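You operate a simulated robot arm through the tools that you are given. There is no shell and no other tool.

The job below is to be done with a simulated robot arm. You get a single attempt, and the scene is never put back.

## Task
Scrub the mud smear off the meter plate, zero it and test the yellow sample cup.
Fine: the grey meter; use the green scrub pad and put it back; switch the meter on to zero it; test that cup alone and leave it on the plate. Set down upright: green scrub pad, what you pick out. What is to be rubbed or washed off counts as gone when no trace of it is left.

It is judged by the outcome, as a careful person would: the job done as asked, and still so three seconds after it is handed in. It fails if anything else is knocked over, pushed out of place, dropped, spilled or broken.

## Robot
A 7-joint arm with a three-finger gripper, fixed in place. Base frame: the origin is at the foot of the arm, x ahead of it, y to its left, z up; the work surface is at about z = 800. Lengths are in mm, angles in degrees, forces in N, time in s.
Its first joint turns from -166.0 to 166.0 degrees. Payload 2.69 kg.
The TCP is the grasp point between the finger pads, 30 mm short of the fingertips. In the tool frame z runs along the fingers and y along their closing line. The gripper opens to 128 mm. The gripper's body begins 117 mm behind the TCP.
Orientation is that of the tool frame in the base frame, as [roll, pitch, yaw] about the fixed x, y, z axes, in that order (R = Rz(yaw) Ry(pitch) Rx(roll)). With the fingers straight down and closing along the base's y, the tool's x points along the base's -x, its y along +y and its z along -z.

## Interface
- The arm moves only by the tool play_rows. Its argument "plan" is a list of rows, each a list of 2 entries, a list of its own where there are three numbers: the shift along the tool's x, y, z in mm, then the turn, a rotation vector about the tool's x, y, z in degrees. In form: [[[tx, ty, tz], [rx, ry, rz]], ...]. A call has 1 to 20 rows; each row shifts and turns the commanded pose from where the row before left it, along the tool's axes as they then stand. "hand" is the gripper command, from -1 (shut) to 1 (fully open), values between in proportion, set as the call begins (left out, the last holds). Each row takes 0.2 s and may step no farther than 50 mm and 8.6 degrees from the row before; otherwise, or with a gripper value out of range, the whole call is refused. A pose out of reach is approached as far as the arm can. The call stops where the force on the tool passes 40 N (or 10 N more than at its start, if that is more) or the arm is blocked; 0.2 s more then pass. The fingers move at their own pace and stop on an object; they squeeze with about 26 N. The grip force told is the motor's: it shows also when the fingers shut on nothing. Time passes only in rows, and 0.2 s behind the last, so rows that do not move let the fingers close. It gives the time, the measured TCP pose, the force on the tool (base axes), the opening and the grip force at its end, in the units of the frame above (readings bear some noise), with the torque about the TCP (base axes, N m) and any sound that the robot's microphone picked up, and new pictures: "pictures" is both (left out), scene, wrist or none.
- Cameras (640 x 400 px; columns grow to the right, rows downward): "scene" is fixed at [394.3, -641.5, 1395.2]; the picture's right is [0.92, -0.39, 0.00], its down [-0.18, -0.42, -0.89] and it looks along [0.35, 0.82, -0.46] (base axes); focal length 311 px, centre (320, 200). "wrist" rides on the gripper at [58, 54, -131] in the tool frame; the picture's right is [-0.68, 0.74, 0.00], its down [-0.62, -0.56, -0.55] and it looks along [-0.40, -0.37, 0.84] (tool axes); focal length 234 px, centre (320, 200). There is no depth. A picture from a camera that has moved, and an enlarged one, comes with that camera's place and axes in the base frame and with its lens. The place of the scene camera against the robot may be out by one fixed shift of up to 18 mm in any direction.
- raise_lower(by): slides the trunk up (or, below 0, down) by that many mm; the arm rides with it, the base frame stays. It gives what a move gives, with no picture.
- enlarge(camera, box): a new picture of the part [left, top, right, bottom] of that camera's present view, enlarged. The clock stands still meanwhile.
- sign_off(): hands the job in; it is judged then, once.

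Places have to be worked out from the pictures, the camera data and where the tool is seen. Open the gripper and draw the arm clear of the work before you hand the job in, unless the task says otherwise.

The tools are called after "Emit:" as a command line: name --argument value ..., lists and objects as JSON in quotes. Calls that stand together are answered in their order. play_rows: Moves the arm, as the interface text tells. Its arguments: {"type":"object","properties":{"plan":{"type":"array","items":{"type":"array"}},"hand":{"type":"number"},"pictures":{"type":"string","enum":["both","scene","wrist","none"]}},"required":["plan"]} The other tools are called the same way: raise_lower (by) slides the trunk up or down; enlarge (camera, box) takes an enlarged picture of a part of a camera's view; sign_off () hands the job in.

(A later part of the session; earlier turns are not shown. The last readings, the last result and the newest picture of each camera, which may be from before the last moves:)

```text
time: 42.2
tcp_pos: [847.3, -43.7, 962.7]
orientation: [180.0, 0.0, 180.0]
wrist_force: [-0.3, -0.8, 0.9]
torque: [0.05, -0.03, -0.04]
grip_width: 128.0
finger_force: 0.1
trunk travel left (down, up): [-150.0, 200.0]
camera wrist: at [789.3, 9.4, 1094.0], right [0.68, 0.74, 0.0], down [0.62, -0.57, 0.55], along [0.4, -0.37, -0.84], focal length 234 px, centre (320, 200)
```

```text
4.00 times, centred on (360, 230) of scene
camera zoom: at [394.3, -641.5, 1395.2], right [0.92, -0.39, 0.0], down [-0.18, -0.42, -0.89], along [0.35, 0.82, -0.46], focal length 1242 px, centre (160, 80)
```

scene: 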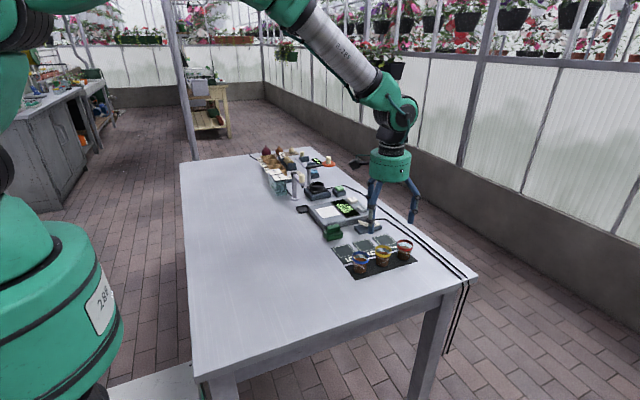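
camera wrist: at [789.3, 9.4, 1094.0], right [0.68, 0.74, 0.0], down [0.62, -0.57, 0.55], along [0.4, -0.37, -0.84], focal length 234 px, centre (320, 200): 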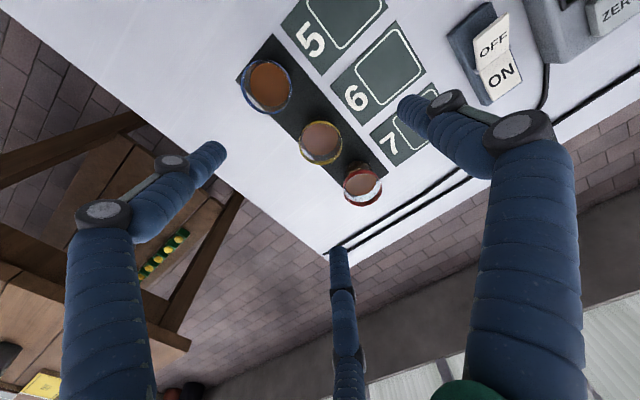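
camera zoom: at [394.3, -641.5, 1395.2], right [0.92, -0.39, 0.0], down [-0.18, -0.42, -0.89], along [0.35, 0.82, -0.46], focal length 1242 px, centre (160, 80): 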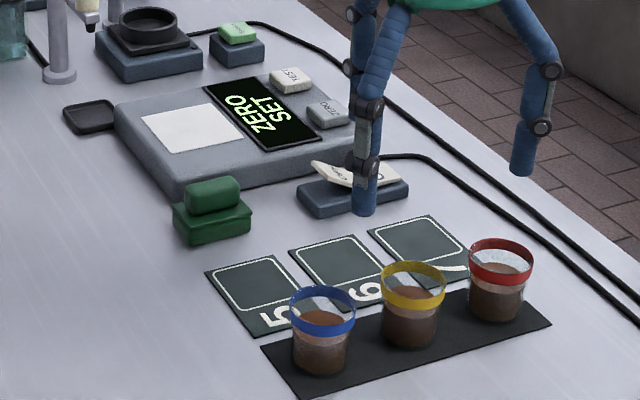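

The yellow cup's rim centre is about (852,-46.5), radius 23 mm, with ~27 mm gaps to its neighbours. I centre over it, narrow to 70 mm and come down to tips ~20 mm above the rim.

Emit:
play_rows --plan '[[[-3.5, -3, 0], [0, 0, 0]], [[0, 0, 0], [0, 0, 0]], [[0, 0, 30], [0, 0, 0]], [[0, 0, 27], [0, 0, 0]], [[0, 0, 0], [0, 0, 0]]]' --hand 0.09 --pictures "both"

Emit:
enlarge --camera "wrist" --box '[220, 80, 420, 220]'

Emit:
enlarge --camera "scene" --box '[335, 205, 425, 280]'

```text
time: 43.4
tcp_pos: [852.8, -45.3, 903.3]
orientation: [179.9, 0.0, 180.0]
wrist_force: [0.5, 0.7, -0.6]
torque: [-0.02, 0.0, 0.01]
grip_width: 69.5
finger_force: 0.1
trunk travel left (down, up): [-150.0, 200.0]
camera wrist: at [794.1, 7.6, 1035.1], right [0.68, 0.74, 0.0], down [0.62, -0.57, 0.55], along [0.4, -0.37, -0.84], focal length 234 px, centre (320, 200)
```

scene: 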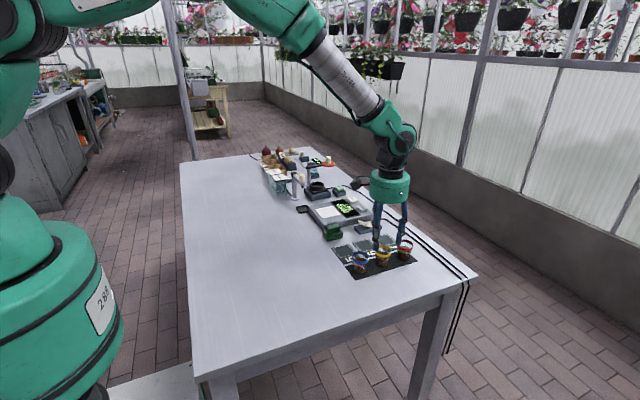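
wrist: 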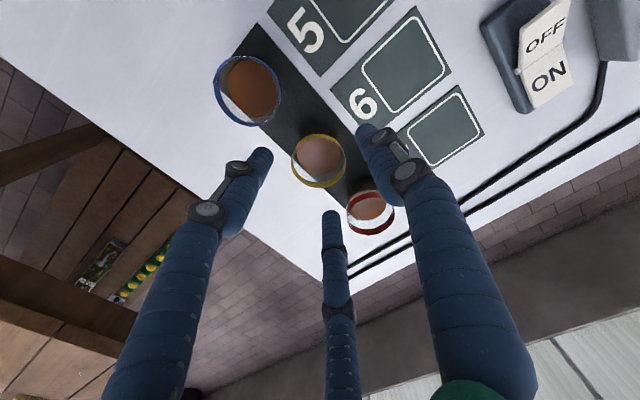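

```text
2.86 times, centred on (320, 150) of wrist
camera zoom: at [794.1, 7.6, 1035.1], right [0.68, 0.74, 0.0], down [0.62, -0.57, 0.55], along [0.4, -0.37, -0.84], focal length 669 px, centre (320, 343)
```

zoom: 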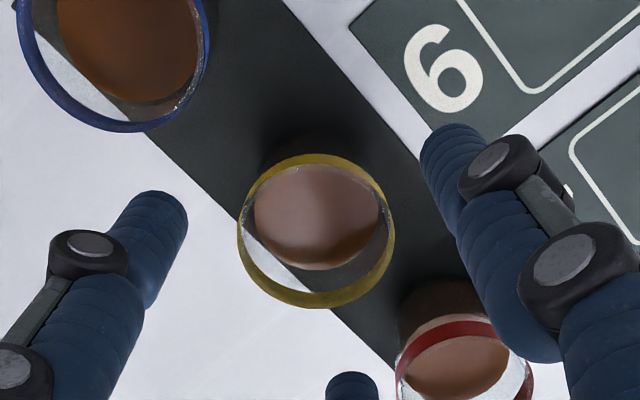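

```text
5.33 times, centred on (380, 242) of scene
camera zoom: at [394.3, -641.5, 1395.2], right [0.92, -0.39, 0.0], down [-0.18, -0.42, -0.89], along [0.35, 0.82, -0.46], focal length 1657 px, centre (0, -27)
```

zoom: 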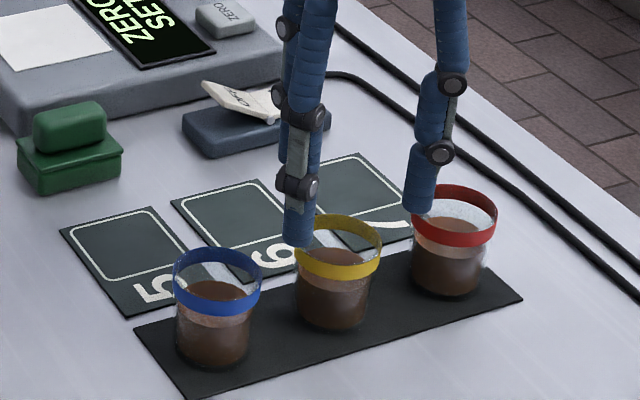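

The cup is centred under the TCP within a millimetre. I descend 30 mm first, so the tips just pass the rim, and check the clearances.

Emit:
play_rows --plan '[[[0, 0, 10], [0, 0, 0]], [[0, 0, 10], [0, 0, 0]], [[0, 0, 10], [0, 0, 0]], [[0, 0, 0], [0, 0, 0]]]' --pictures "both"

Emit:
enlarge --camera "wrist" --box '[220, 80, 420, 220]'

Emit:
enlarge --camera "scene" --box '[335, 205, 425, 280]'

```text
time: 44.4
tcp_pos: [851.0, -45.1, 873.3]
orientation: [180.0, -0.1, 180.0]
wrist_force: [0.3, 0.4, 0.7]
torque: [-0.04, -0.03, -0.01]
grip_width: 69.6
finger_force: 0.1
trunk travel left (down, up): [-150.0, 200.0]
camera wrist: at [793.9, 8.1, 1004.9], right [0.68, 0.74, 0.0], down [0.62, -0.57, 0.55], along [0.4, -0.37, -0.84], focal length 234 px, centre (320, 200)
```

scene: 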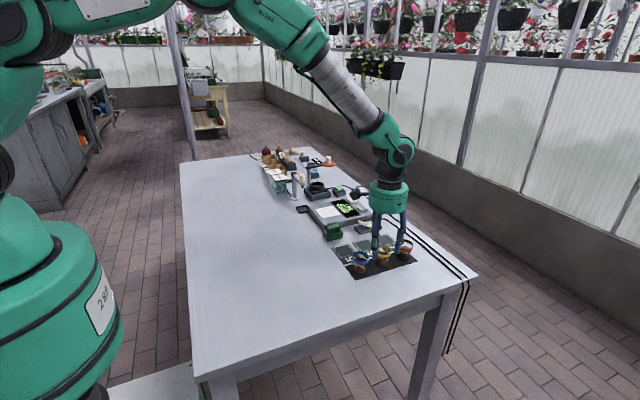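
wrist: 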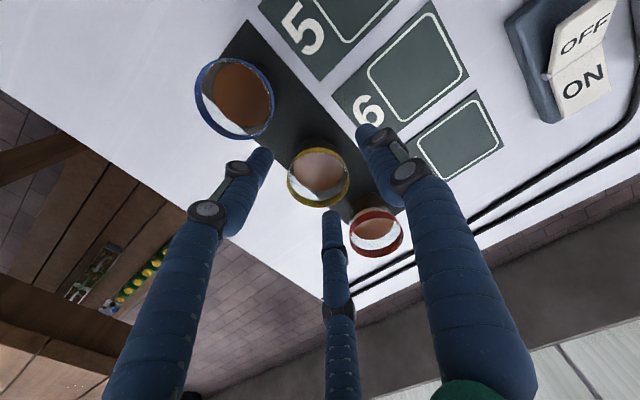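

```text
2.86 times, centred on (320, 150) of wrist
camera zoom: at [793.9, 8.1, 1004.9], right [0.68, 0.74, 0.0], down [0.62, -0.57, 0.55], along [0.4, -0.37, -0.84], focal length 669 px, centre (320, 343)
```

zoom: 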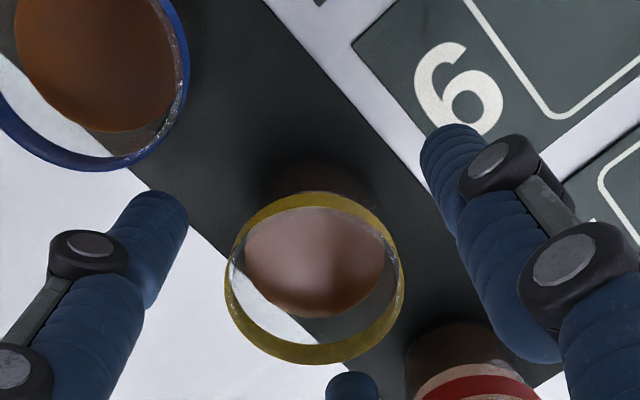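

```text
5.33 times, centred on (380, 242) of scene
camera zoom: at [394.3, -641.5, 1395.2], right [0.92, -0.39, 0.0], down [-0.18, -0.42, -0.89], along [0.35, 0.82, -0.46], focal length 1657 px, centre (0, -27)
```

zoom: 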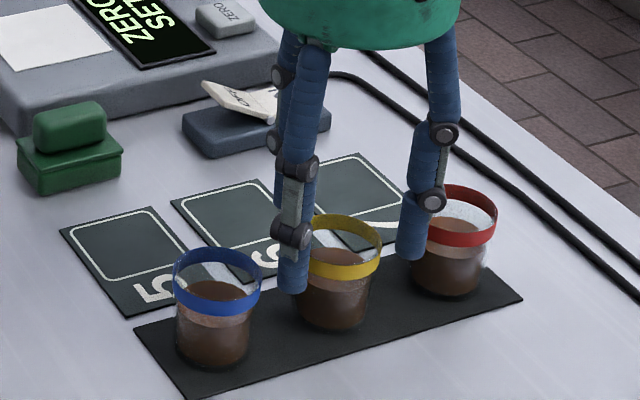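

Clearances hold on all sides. I descend 23 mm more (tips about 30 mm below the rim) without touching anything.

Emit:
play_rows --plan '[[[0, 0, 8], [0, 0, 0]], [[0, 0, 8], [0, 0, 0]], [[0, 0, 7], [0, 0, 0]], [[0, 0, 0], [0, 0, 0]]]' --pictures "both"

Emit:
enlarge --camera "wrist" --box '[220, 80, 420, 240]'

Emit:
enlarge --camera "scene" --box '[335, 205, 425, 280]'

```text
time: 45.4
tcp_pos: [853.1, -45.5, 850.3]
orientation: [180.0, -0.1, 180.0]
wrist_force: [-1.1, -0.2, -0.6]
torque: [0.01, 0.04, -0.01]
grip_width: 69.4
finger_force: 0.1
trunk travel left (down, up): [-150.0, 200.0]
camera wrist: at [793.8, 8.4, 982.1], right [0.68, 0.74, 0.0], down [0.62, -0.57, 0.55], along [0.4, -0.37, -0.84], focal length 234 px, centre (320, 200)
```

scene: 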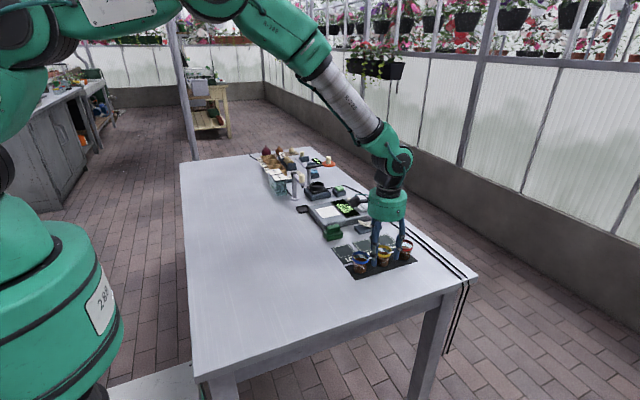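
wrist: 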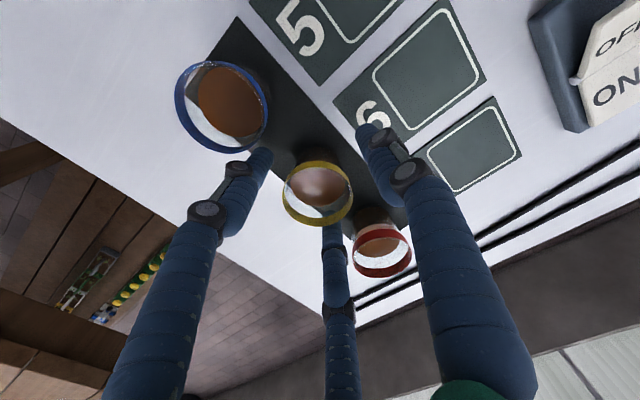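

```text
2.50 times, centred on (320, 160) of wrist
camera zoom: at [793.8, 8.4, 982.1], right [0.68, 0.74, 0.0], down [0.62, -0.57, 0.55], along [0.4, -0.37, -0.84], focal length 585 px, centre (320, 300)
```

zoom: 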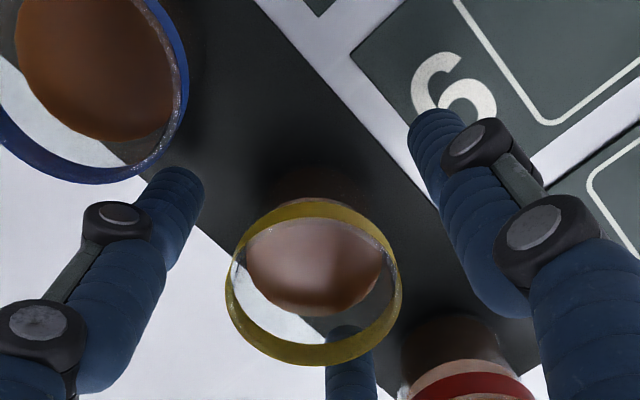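

```text
5.33 times, centred on (380, 242) of scene
camera zoom: at [394.3, -641.5, 1395.2], right [0.92, -0.39, 0.0], down [-0.18, -0.42, -0.89], along [0.35, 0.82, -0.46], focal length 1657 px, centre (0, -27)
```

zoom: 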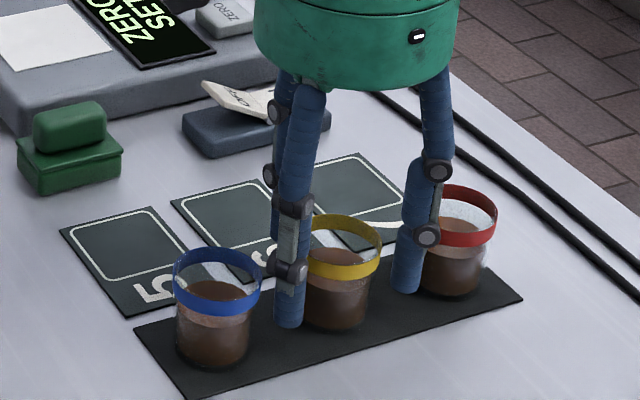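

The three fingers straddle the yellow cup without contact. I close on it.

Emit:
play_rows --plan '[[[0, 0, 0], [0, 0, 0]], [[0, 0, 0], [0, 0, 0]], [[0, 0, 0], [0, 0, 0]]]' --hand -1 --pictures "both"

Emit:
enlarge --camera "wrist" --box '[220, 80, 420, 240]'

Emit:
enlarge --camera "scene" --box '[335, 205, 425, 280]'

```text
time: 46.2
tcp_pos: [853.2, -44.6, 851.0]
orientation: [-180.0, 0.1, -179.9]
wrist_force: [2.1, 0.4, 0.8]
torque: [0.04, -0.09, -0.01]
grip_width: 41.7
finger_force: 25.9
trunk travel left (down, up): [-150.0, 200.0]
camera wrist: at [793.8, 8.5, 982.3], right [0.68, 0.74, 0.0], down [0.62, -0.57, 0.55], along [0.4, -0.37, -0.84], focal length 234 px, centre (320, 200)
```

scene: 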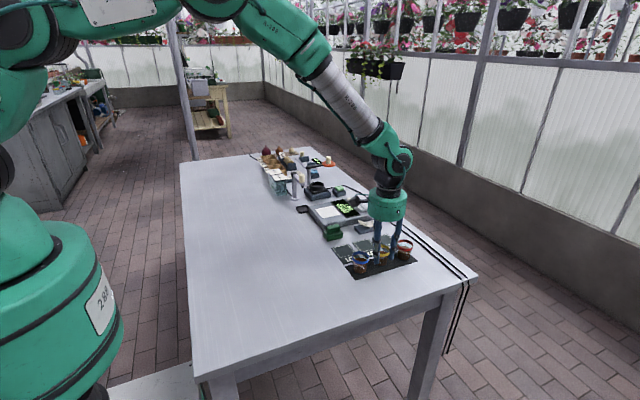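
wrist: 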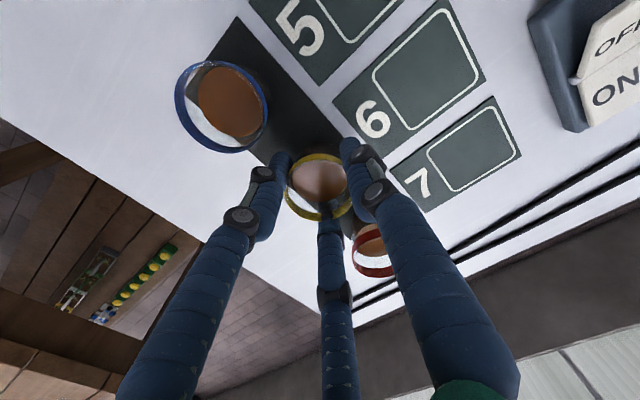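

```text
2.50 times, centred on (320, 160) of wrist
camera zoom: at [793.8, 8.5, 982.3], right [0.68, 0.74, 0.0], down [0.62, -0.57, 0.55], along [0.4, -0.37, -0.84], focal length 585 px, centre (320, 300)
```

zoom: 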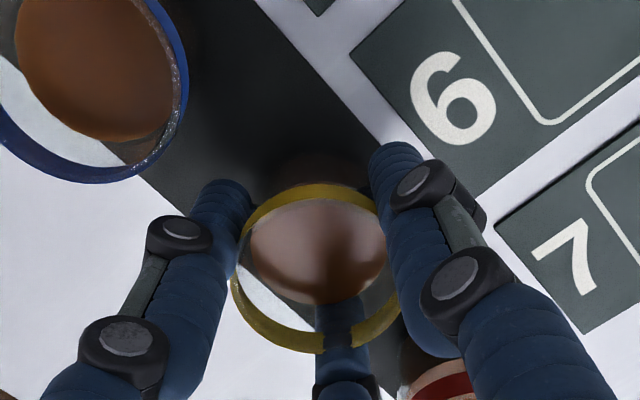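

```text
5.33 times, centred on (380, 242) of scene
camera zoom: at [394.3, -641.5, 1395.2], right [0.92, -0.39, 0.0], down [-0.18, -0.42, -0.89], along [0.35, 0.82, -0.46], focal length 1657 px, centre (0, -27)
```

zoom: 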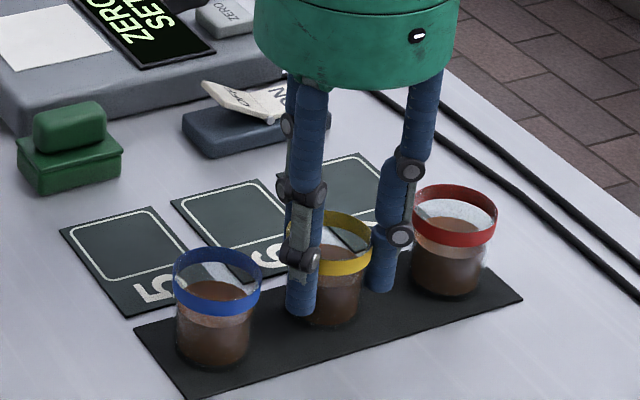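

The cup is gripped at 41.7 mm width. I lift it straight up gently.

Emit:
play_rows --plan '[[[0, 0, -4], [0, 0, 0]], [[0, 0, -8], [0, 0, 0]], [[0, 0, -12], [0, 0, 0]], [[0, 0, -12], [0, 0, 0]], [[0, 0, -12], [0, 0, 0]], [[0, 0, -12], [0, 0, 0]], [[0, 0, -8], [0, 0, 0]], [[0, 0, -4], [0, 0, 0]], [[0, 0, 0], [0, 0, 0]]]' --pictures "both"

Emit:
enlarge --camera "wrist" --box '[220, 80, 420, 240]'

Emit:
enlarge --camera "scene" --box '[335, 190, 425, 280]'

```text
time: 48.2
tcp_pos: [853.6, -45.0, 922.0]
orientation: [180.0, 0.0, -179.9]
wrist_force: [0.2, 0.2, -0.2]
torque: [0.02, 0.0, 0.02]
grip_width: 42.1
finger_force: 25.9
trunk travel left (down, up): [-150.0, 200.0]
camera wrist: at [794.6, 8.5, 1054.3], right [0.68, 0.74, 0.0], down [0.62, -0.57, 0.55], along [0.4, -0.37, -0.84], focal length 234 px, centre (320, 200)
```

scene: 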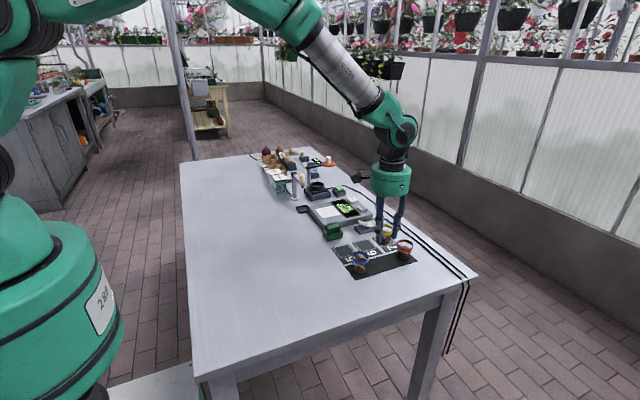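
wrist: 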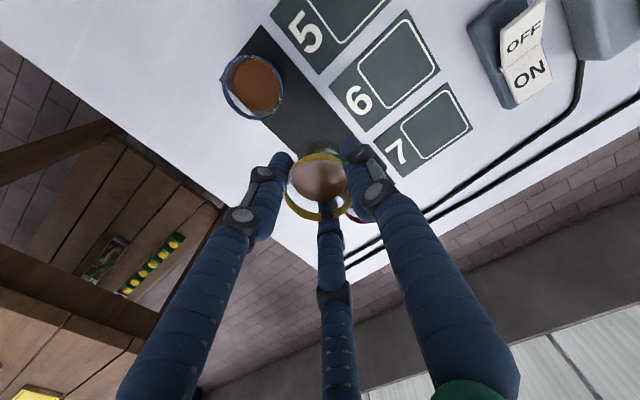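

```text
2.50 times, centred on (320, 160) of wrist
camera zoom: at [794.6, 8.5, 1054.3], right [0.68, 0.74, 0.0], down [0.62, -0.57, 0.55], along [0.4, -0.37, -0.84], focal length 585 px, centre (320, 300)
```

zoom: 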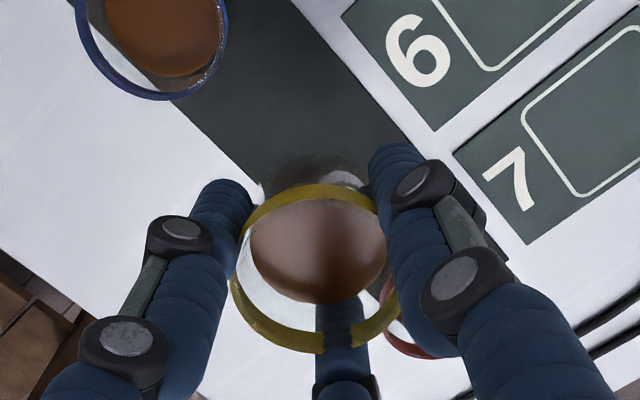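

```text
4.44 times, centred on (380, 235) of scene
camera zoom: at [394.3, -641.5, 1395.2], right [0.92, -0.39, 0.0], down [-0.18, -0.42, -0.89], along [0.35, 0.82, -0.46], focal length 1381 px, centre (53, 44)
```

zoom: 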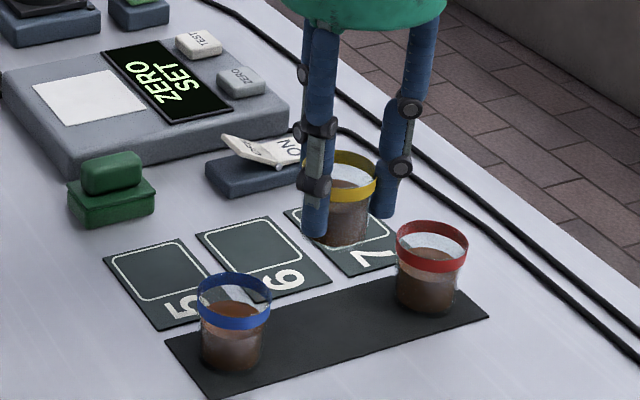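

The yellow cup hangs upright and the other two stayed put. I carry it level and gently to above the plate centre, aiming the TCP at (818.5,248) to allow for the ~3 mm in-hand offset.

Emit:
play_rows --plan '[[[1, 8, 0], [0, 0, 0]], [[2, 15, 0], [0, 0, 0]], [[2.5, 22, 0], [0, 0, 0]], [[2.5, 22, 0], [0, 0, 0]], [[2.5, 22, 0], [0, 0, 0]], [[2.5, 22, 0], [0, 0, 0]], [[2.5, 22, 0], [0, 0, 0]], [[2.5, 22, 0], [0, 0, 0]], [[2.5, 22, 0], [0, 0, 0]], [[2.5, 22, 0], [0, 0, 0]], [[2.5, 22, 0], [0, 0, 0]], [[2.5, 22, 0], [0, 0, 0]], [[2.5, 22, 0], [0, 0, 0]], [[2, 15, 0], [0, 0, 0]], [[1, 9, 0], [0, 0, 0]], [[0.5, 5, 0], [0, 0, 0]], [[0, 0, 0], [0, 0, 0]]]' --pictures "both"

Emit:
enlarge --camera "wrist" --box '[200, 40, 440, 240]'

Emit:
enlarge --camera "scene" --box '[300, 165, 390, 240]'

```text
time: 51.8
tcp_pos: [817.1, 249.2, 922.3]
orientation: [-179.9, 0.0, -179.9]
wrist_force: [-0.1, 0.5, -1.2]
torque: [0.02, -0.04, -0.03]
grip_width: 41.6
finger_force: 25.9
trunk travel left (down, up): [-150.0, 200.0]
camera wrist: at [759.4, 302.5, 1054.0], right [0.68, 0.74, 0.0], down [0.62, -0.56, 0.55], along [0.4, -0.37, -0.84], focal length 234 px, centre (320, 200)
```

scene: 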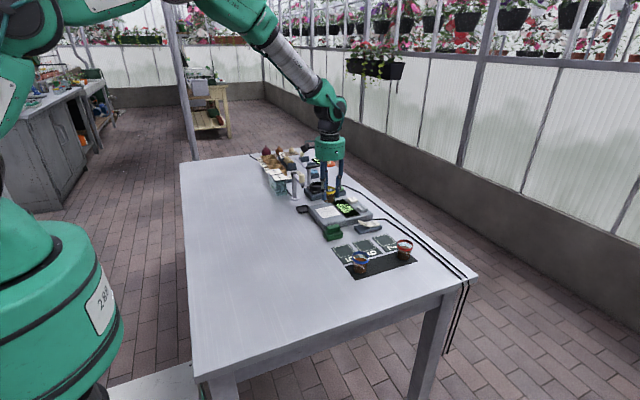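
wrist: 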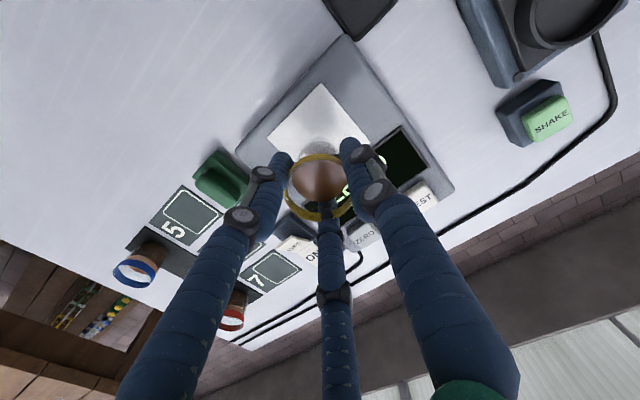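

```text
2.00 times, centred on (320, 140) of wrist
camera zoom: at [759.4, 302.5, 1054.0], right [0.68, 0.74, 0.0], down [0.62, -0.56, 0.55], along [0.4, -0.37, -0.84], focal length 468 px, centre (320, 320)
```

zoom: 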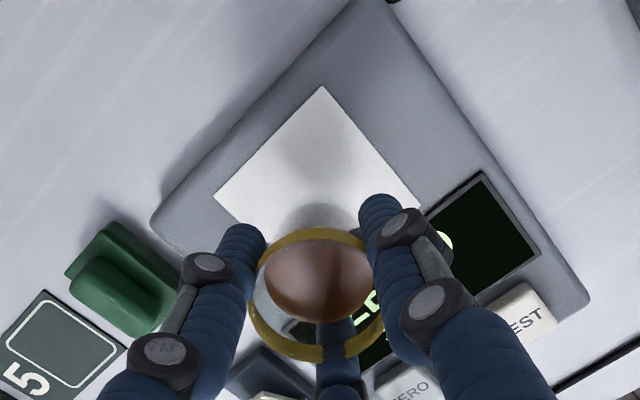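

```text
5.33 times, centred on (345, 202) of scene
camera zoom: at [394.3, -641.5, 1395.2], right [0.92, -0.39, 0.0], down [-0.18, -0.42, -0.89], along [0.35, 0.82, -0.46], focal length 1657 px, centre (187, 187)
```

zoom: 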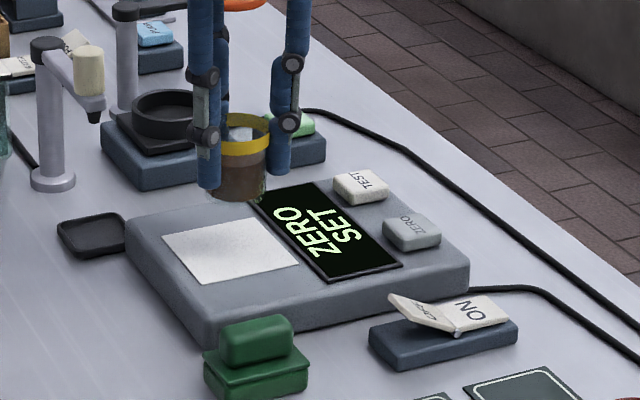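

The plate hasn't moved and the cup is over its centre within a few mm. I lower gently to a few mm above the plate.

Emit:
play_rows --plan '[[[0, 0, 6], [0, 0, 0]], [[0, 0, 10], [0, 0, 0]], [[0, 0, 10], [0, 0, 0]], [[0, 0, 8], [0, 0, 0]], [[0, 0, 3], [0, 0, 0]], [[0, 0, 0], [0, 0, 0]]]' --pictures "both"

Emit:
enlarge --camera "scene" --box '[300, 175, 380, 235]'

Emit:
enlarge --camera "wrist" --box '[220, 60, 420, 220]'

```text
time: 53.2
tcp_pos: [819.2, 248.9, 882.8]
orientation: [180.0, 0.0, 180.0]
wrist_force: [0.1, -0.4, -0.2]
torque: [-0.01, 0.01, 0.0]
grip_width: 41.9
finger_force: 25.9
trunk travel left (down, up): [-150.0, 200.0]
camera wrist: at [760.1, 302.2, 1016.4], right [0.68, 0.74, 0.0], down [0.62, -0.57, 0.55], along [0.4, -0.37, -0.84], focal length 234 px, centre (320, 200)
```

scene: 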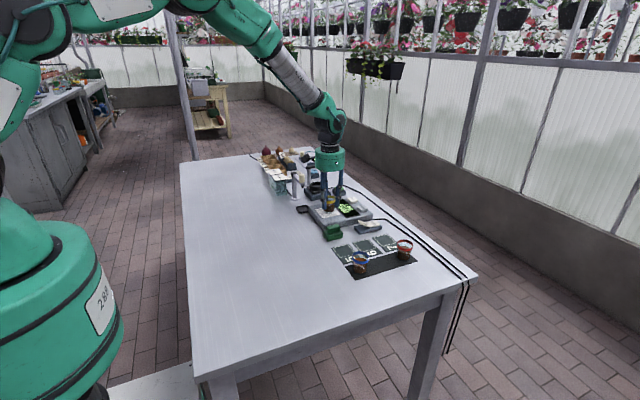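
wrist: 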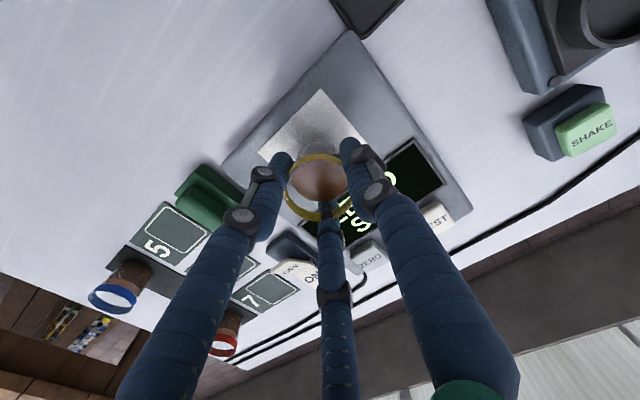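

```text
6.67 times, centred on (340, 205) of scene
camera zoom: at [394.3, -641.5, 1395.2], right [0.92, -0.39, 0.0], down [-0.18, -0.42, -0.89], along [0.35, 0.82, -0.46], focal length 2071 px, centre (187, 167)
```

zoom: 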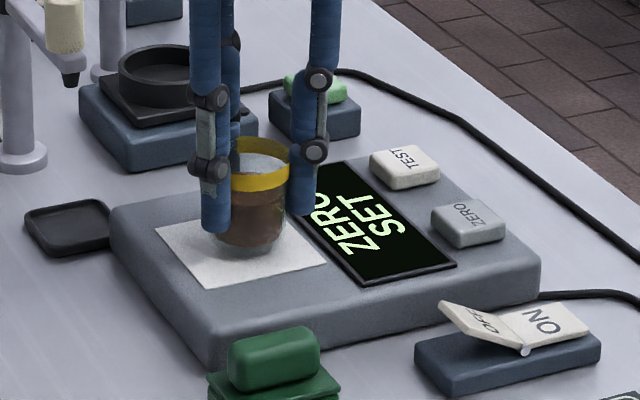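

```text
2.50 times, centred on (320, 140) of wrist
camera zoom: at [760.1, 302.2, 1016.4], right [0.68, 0.74, 0.0], down [0.62, -0.57, 0.55], along [0.4, -0.37, -0.84], focal length 585 px, centre (320, 350)
```

zoom: 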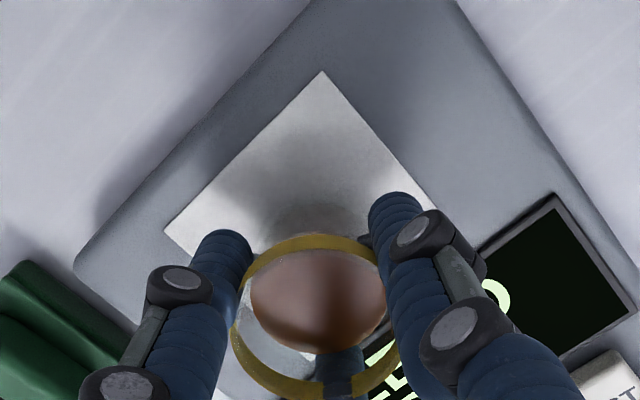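

The cup's base hovers about 4 mm up and perhaps 5 mm toward +x of centre. I nudge it 4 mm toward −x and lower step by step to contact.

Emit:
play_rows --plan '[[[2, 0, 0], [0, 0, 0]], [[2, 0, 0], [0, 0, 0]], [[0, 0, 1.5], [0, 0, 0]], [[0, 0, 1], [0, 0, 0]], [[0, 0, 0], [0, 0, 0]]]' --pictures "none"

Emit:
play_rows --plan '[[[0, 0, 1], [0, 0, 0]], [[0, 0, 0], [0, 0, 0]]]' --pictures "none"

```text
time: 54.4
tcp_pos: [813.8, 248.8, 882.9]
orientation: [180.0, 0.0, 180.0]
wrist_force: [0.9, 0.4, -1.2]
torque: [0.03, -0.02, 0.03]
grip_width: 41.7
finger_force: 25.8
trunk travel left (down, up): [-150.0, 200.0]
```

```text
time: 55.0
tcp_pos: [814.6, 248.1, 881.4]
orientation: [180.0, 0.1, 180.0]
wrist_force: [0.4, -0.1, -0.5]
torque: [-0.03, 0.02, -0.03]
grip_width: 41.8
finger_force: 26.6
trunk travel left (down, up): [-150.0, 200.0]
```

No contact yet; I keep lowering in ~1 mm steps.

Emit:
play_rows --plan '[[[0, 0, 1], [0, 0, 0]], [[0, 0, 0], [0, 0, 0]]]' --pictures "none"

Emit:
play_rows --plan '[[[0, 0, 0.8], [0, 0, 0]], [[0, 0, 0], [0, 0, 0]]]' --pictures "scene"

Emit:
enlarge --camera "scene" --box '[300, 175, 380, 235]'

```text
time: 55.6
tcp_pos: [813.6, 247.7, 880.7]
orientation: [180.0, 0.0, 180.0]
wrist_force: [0.0, 0.2, -0.9]
torque: [-0.01, -0.03, 0.0]
grip_width: 41.8
finger_force: 26.5
trunk travel left (down, up): [-150.0, 200.0]
```

```text
time: 56.2
tcp_pos: [812.9, 248.7, 878.7]
orientation: [180.0, 0.0, -180.0]
wrist_force: [0.0, -0.4, -0.7]
torque: [-0.02, 0.01, -0.01]
grip_width: 41.9
finger_force: 26.4
trunk travel left (down, up): [-150.0, 200.0]
```

scene: 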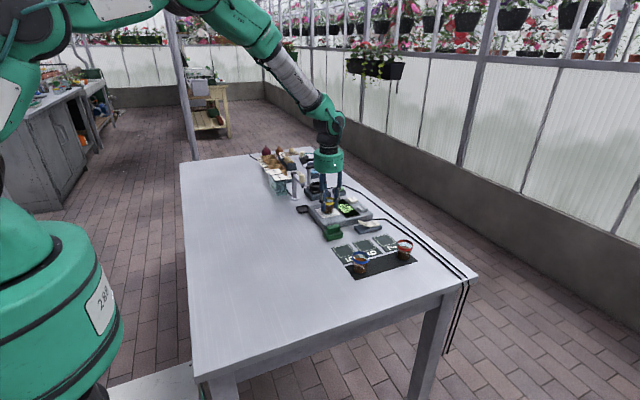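

```text
6.67 times, centred on (340, 205) of scene
camera zoom: at [394.3, -641.5, 1395.2], right [0.92, -0.39, 0.0], down [-0.18, -0.42, -0.89], along [0.35, 0.82, -0.46], focal length 2071 px, centre (187, 167)
```

zoom: 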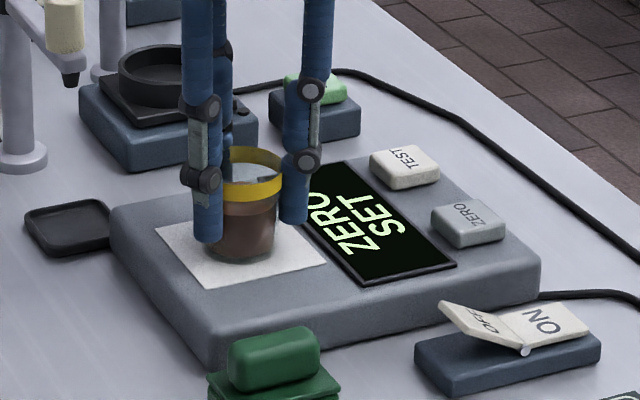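

Almost down; the cup is centred on the plate. Further small steps until force shows.

Emit:
play_rows --plan '[[[0, 0, 0.8], [0, 0, 0]], [[0, 0, 0], [0, 0, 0]]]' --pictures "none"

Emit:
play_rows --plan '[[[0, 0, 0.7], [0, 0, 0]], [[0, 0, 0], [0, 0, 0]]]' --pictures "none"

```text
time: 56.8
tcp_pos: [814.1, 249.4, 878.8]
orientation: [179.9, 0.1, -180.0]
wrist_force: [-0.8, -1.2, 4.5]
torque: [0.09, 0.04, 0.0]
grip_width: 41.8
finger_force: 26.1
trunk travel left (down, up): [-150.0, 200.0]
```

```text
time: 57.4
tcp_pos: [814.0, 248.7, 879.9]
orientation: [-179.9, 0.0, 179.9]
wrist_force: [0.0, 0.6, 7.2]
torque: [0.21, 0.01, -0.03]
grip_width: 41.5
finger_force: 25.9
trunk travel left (down, up): [-150.0, 200.0]
```

The cup is on the plate (7 N). I ease off half a millimetre, open to 68 mm and rise straight up.

Emit:
play_rows --plan '[[[0, 0, -0.6], [0, 0, 0]], [[0, 0, 0], [0, 0, 0]], [[0, 0, 0], [0, 0, 0]]]' --hand 0.06 --pictures "both"

Emit:
enlarge --camera "scene" --box '[300, 175, 380, 235]'

Emit:
enlarge --camera "wrist" --box '[220, 60, 420, 220]'

```text
time: 58.2
tcp_pos: [814.9, 249.1, 880.0]
orientation: [-180.0, -0.1, 179.9]
wrist_force: [0.4, -0.6, -0.8]
torque: [0.0, -0.02, -0.02]
grip_width: 67.7
finger_force: 0.1
trunk travel left (down, up): [-150.0, 200.0]
camera wrist: at [756.0, 301.8, 1010.9], right [0.68, 0.74, 0.0], down [0.62, -0.56, 0.55], along [0.4, -0.37, -0.84], focal length 234 px, centre (320, 200)
```

scene: 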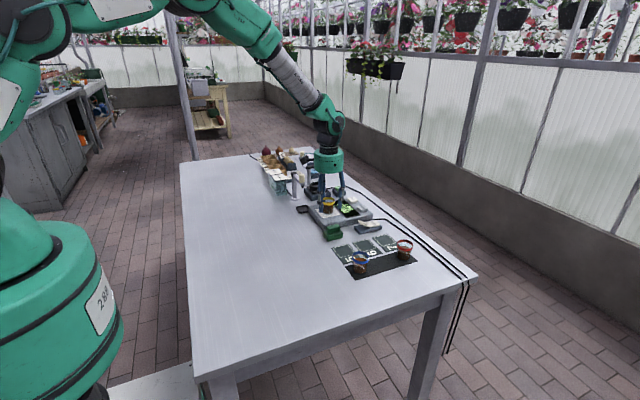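
wrist: 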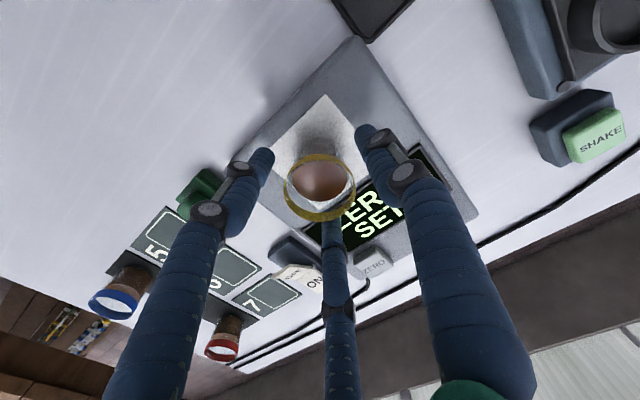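

```text
6.67 times, centred on (340, 205) of scene
camera zoom: at [394.3, -641.5, 1395.2], right [0.92, -0.39, 0.0], down [-0.18, -0.42, -0.89], along [0.35, 0.82, -0.46], focal length 2071 px, centre (187, 167)
```

zoom: 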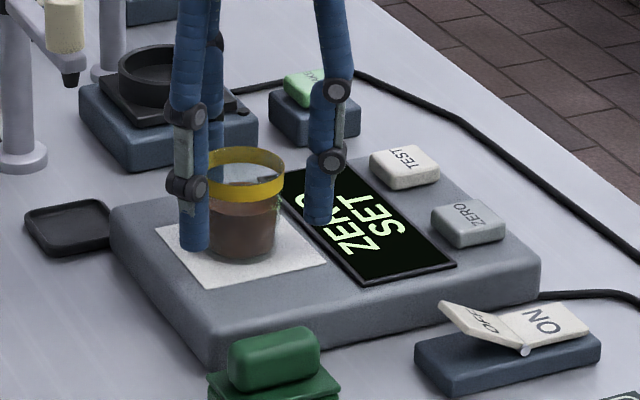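

```text
2.50 times, centred on (320, 140) of wrist
camera zoom: at [756.0, 301.8, 1010.9], right [0.68, 0.74, 0.0], down [0.62, -0.56, 0.55], along [0.4, -0.37, -0.84], focal length 585 px, centre (320, 350)
```

zoom: 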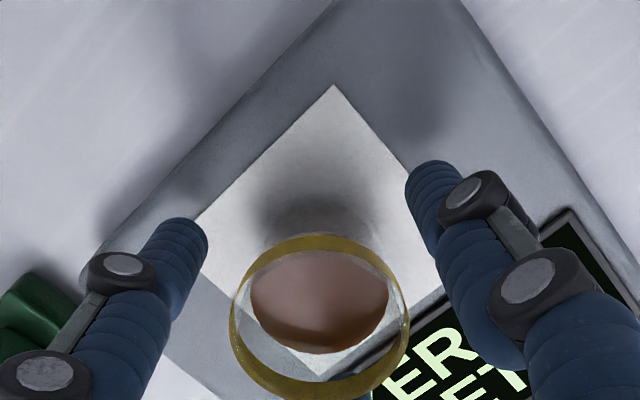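

The cup stands upright and free inside the fingers. I raise straight up out of it.

Emit:
play_rows --plan '[[[0, 0, -8], [0, 0, 0]], [[0, 0, -15], [0, 0, 0]], [[0, 0, -25], [0, 0, 0]], [[0, 0, -30], [0, 0, 0]], [[0, 0, 0], [0, 0, 0]]]' --pictures "both"

Emit:
enlarge --camera "wrist" --box '[220, 40, 460, 240]'

Emit:
enlarge --camera "scene" --box '[300, 175, 420, 280]'

```text
time: 59.4
tcp_pos: [814.0, 248.6, 957.2]
orientation: [180.0, -0.1, -180.0]
wrist_force: [0.2, 0.5, 0.0]
torque: [0.0, -0.01, -0.02]
grip_width: 68.0
finger_force: 0.1
trunk travel left (down, up): [-150.0, 200.0]
camera wrist: at [757.1, 301.8, 1090.3], right [0.68, 0.74, 0.0], down [0.62, -0.57, 0.55], along [0.4, -0.37, -0.84], focal length 234 px, centre (320, 200)
```

scene: 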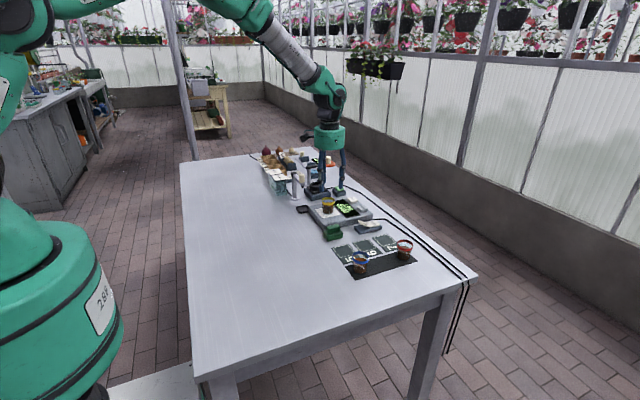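
wrist: 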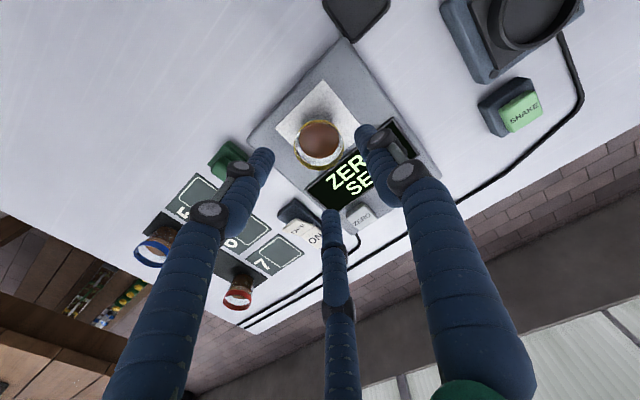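

```text
2.00 times, centred on (340, 140) of wrist
camera zoom: at [757.1, 301.8, 1090.3], right [0.68, 0.74, 0.0], down [0.62, -0.57, 0.55], along [0.4, -0.37, -0.84], focal length 468 px, centre (280, 320)
```

zoom: 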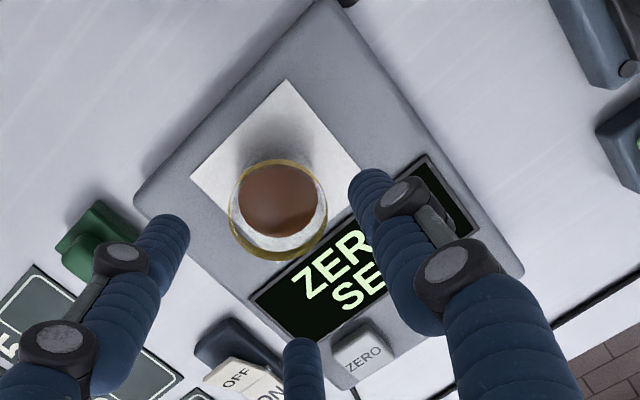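

```text
3.81 times, centred on (360, 228) of scene
camera zoom: at [394.3, -641.5, 1395.2], right [0.92, -0.39, 0.0], down [-0.18, -0.42, -0.89], along [0.35, 0.82, -0.46], focal length 1183 px, centre (168, 95)
```

zoom: 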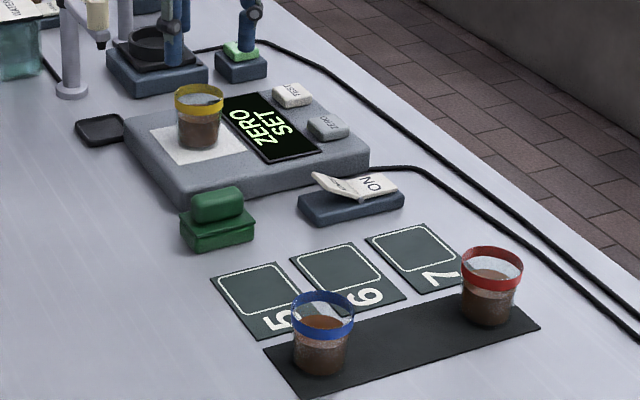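

The cup stands alone on the plate with the display on "ZERO SET". I close the hand and move over the TEST button, stopping above it for a look.

Emit:
play_rows --plan '[[[-38.5, 12.7, 0], [0, 0, 0]], [[-38.5, 12.7, 0], [0, 0, 0]], [[-38.5, 12.6, 0], [0, 0, 0]], [[0, 0, 25], [0, 0, 0]], [[0, 0, 25], [0, 0, 0]], [[0, 0, 12], [0, 0, 0]], [[0, 0, 0], [0, 0, 0]]]' --hand -1 --pictures "both"

Emit:
enlarge --camera "wrist" --box '[220, 80, 420, 220]'

Emit:
enlarge --camera "scene" --box '[310, 165, 390, 230]'

```text
time: 61.0
tcp_pos: [929.4, 286.9, 894.8]
orientation: [180.0, 0.0, 180.0]
wrist_force: [0.5, -0.5, -0.3]
torque: [-0.02, 0.03, -0.01]
grip_width: 2.2
finger_force: 25.7
trunk travel left (down, up): [-150.0, 200.0]
camera wrist: at [870.6, 340.1, 1027.0], right [0.68, 0.74, 0.0], down [0.62, -0.56, 0.55], along [0.4, -0.37, -0.84], focal length 234 px, centre (320, 200)
```

scene: 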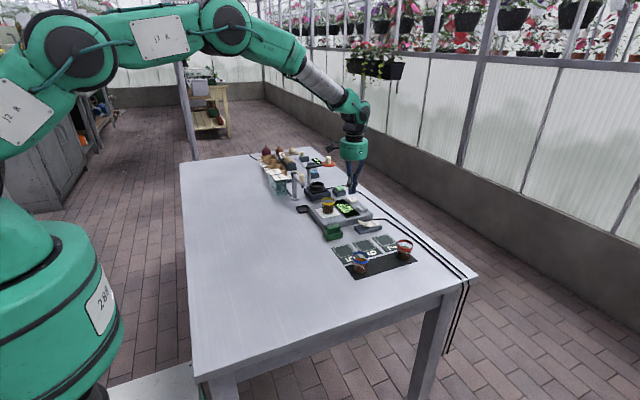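
wrist: 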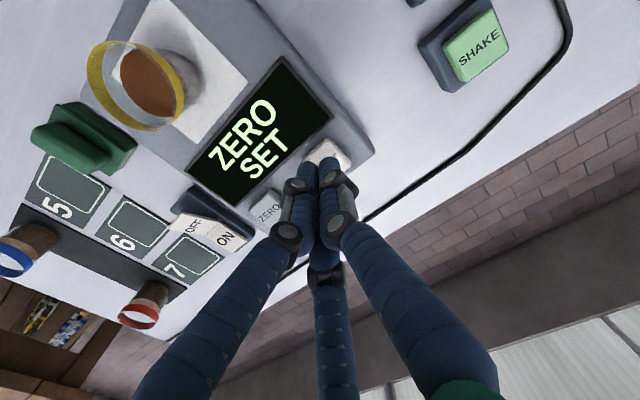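

```text
2.86 times, centred on (320, 150) of wrist
camera zoom: at [870.6, 340.1, 1027.0], right [0.68, 0.74, 0.0], down [0.62, -0.56, 0.55], along [0.4, -0.37, -0.84], focal length 669 px, centre (320, 343)
```

zoom: 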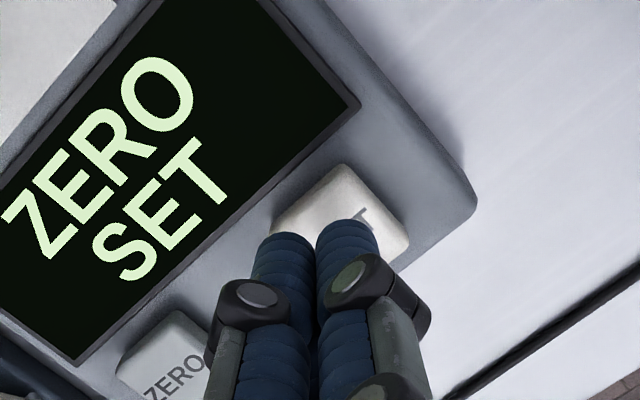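

```text
6.15 times, centred on (350, 198) of scene
camera zoom: at [394.3, -641.5, 1395.2], right [0.92, -0.39, 0.0], down [-0.18, -0.42, -0.89], along [0.35, 0.82, -0.46], focal length 1912 px, centre (135, 215)
```

zoom: 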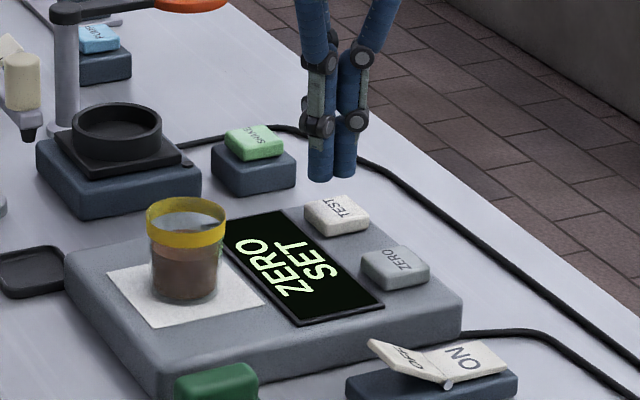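

TEST's centre is about (934,291), just beside the TCP line. I shift 4 mm in +y and lower to just above contact height.

Emit:
play_rows --plan '[[[-1, 4, 0], [0, 0, 0]], [[0, 0, 12], [0, 0, 0]], [[0, 0, 8], [0, 0, 0]], [[0, 0, 3], [0, 0, 0]], [[0, 0, 0], [0, 0, 0]]]' --pictures "scene"

Emit:
enlarge --camera "scene" --box '[310, 165, 390, 230]'

```text
time: 62.2
tcp_pos: [931.6, 291.4, 872.5]
orientation: [-179.9, 0.0, 179.9]
wrist_force: [0.3, 0.1, -0.7]
torque: [-0.03, -0.02, 0.0]
grip_width: 2.0
finger_force: 26.0
trunk travel left (down, up): [-150.0, 200.0]
```

scene: 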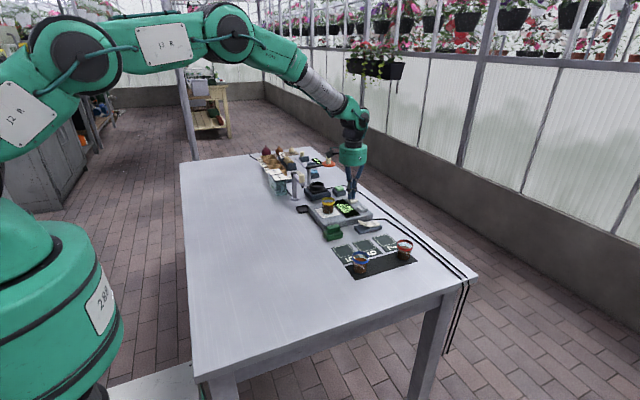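

```text
6.15 times, centred on (350, 198) of scene
camera zoom: at [394.3, -641.5, 1395.2], right [0.92, -0.39, 0.0], down [-0.18, -0.42, -0.89], along [0.35, 0.82, -0.46], focal length 1912 px, centre (135, 215)
```

zoom: 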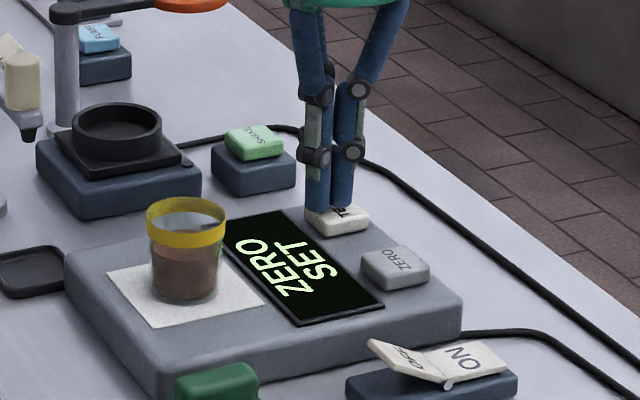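

The tips are right at the TEST button. I press on in 1 mm steps until it clicks.

Emit:
play_rows --plan '[[[0, 0, 2], [0, 0, 0]], [[0, 0, 1], [0, 0, 0]], [[0, 0, 1], [0, 0, 0]], [[0, 0, 0], [0, 0, 0]]]' --pictures "none"

Emit:
play_rows --plan '[[[0, 0, 1], [0, 0, 0]], [[0, 0, 1], [0, 0, 0]], [[0, 0, 0], [0, 0, 0]]]' --pictures "scene"

Emit:
enlarge --camera "scene" --box '[310, 165, 390, 230]'

```text
time: 63.2
tcp_pos: [931.4, 290.9, 867.3]
orientation: [180.0, 0.0, 179.9]
wrist_force: [0.4, -0.1, 1.3]
torque: [-0.04, -0.02, -0.03]
grip_width: 2.4
finger_force: 25.9
trunk travel left (down, up): [-150.0, 200.0]
```

```text
time: 64.0
tcp_pos: [931.5, 290.4, 865.8]
orientation: [-179.9, 0.1, -180.0]
wrist_force: [-0.2, -0.7, 2.6]
torque: [-0.05, 0.0, 0.04]
grip_width: 5.9
finger_force: 31.6
trunk travel left (down, up): [-150.0, 200.0]
```

scene: 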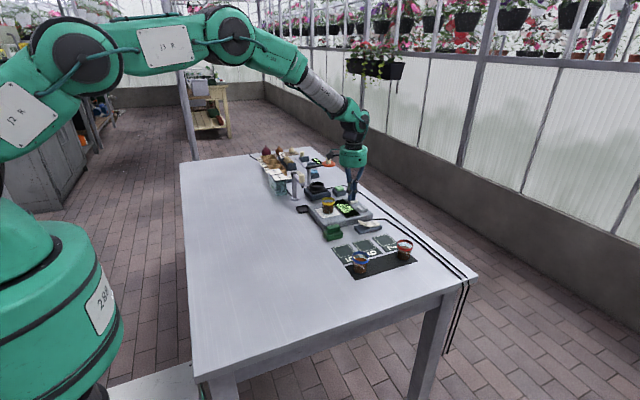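

```text
6.15 times, centred on (350, 198) of scene
camera zoom: at [394.3, -641.5, 1395.2], right [0.92, -0.39, 0.0], down [-0.18, -0.42, -0.89], along [0.35, 0.82, -0.46], focal length 1912 px, centre (135, 215)
```

zoom: 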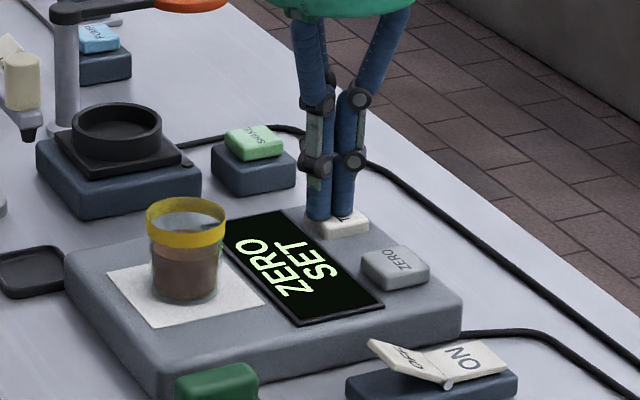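

The button is going down with 2.6 N but hasn't clicked yet. One more millimetre or so.

Emit:
play_rows --plan '[[[0, 0, 1], [0, 0, 0]], [[0, 0, 0], [0, 0, 0]]]' --pictures "scene"

Emit:
enlarge --camera "scene" --box '[310, 165, 390, 230]'

```text
time: 64.6
tcp_pos: [931.6, 290.2, 865.4]
orientation: [180.0, 0.0, 179.9]
wrist_force: [-0.6, -0.6, 3.1]
torque: [-0.02, 0.02, -0.01]
grip_width: 6.2
finger_force: 30.8
trunk travel left (down, up): [-150.0, 200.0]
heard: click
```

scene: 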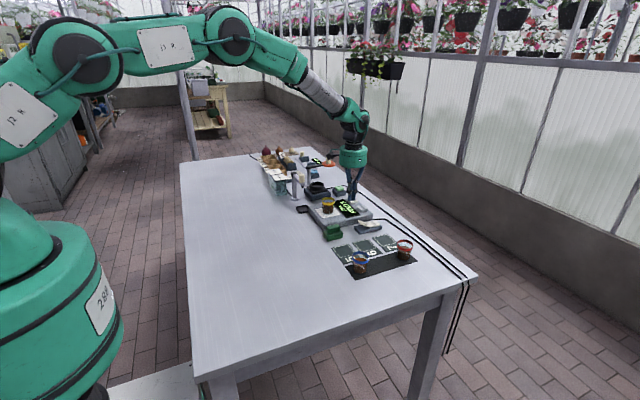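

```text
6.15 times, centred on (350, 198) of scene
camera zoom: at [394.3, -641.5, 1395.2], right [0.92, -0.39, 0.0], down [-0.18, -0.42, -0.89], along [0.35, 0.82, -0.46], focal length 1912 px, centre (135, 215)
```

zoom: 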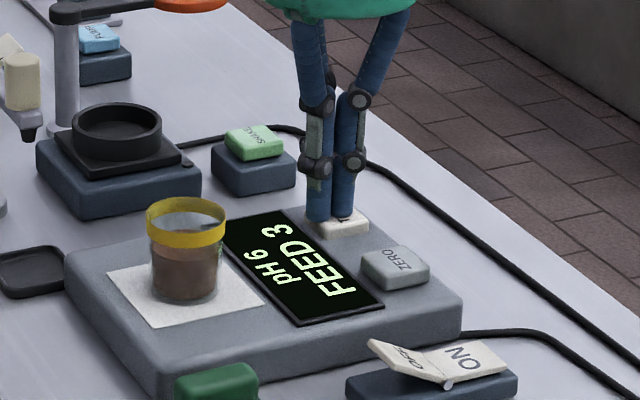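

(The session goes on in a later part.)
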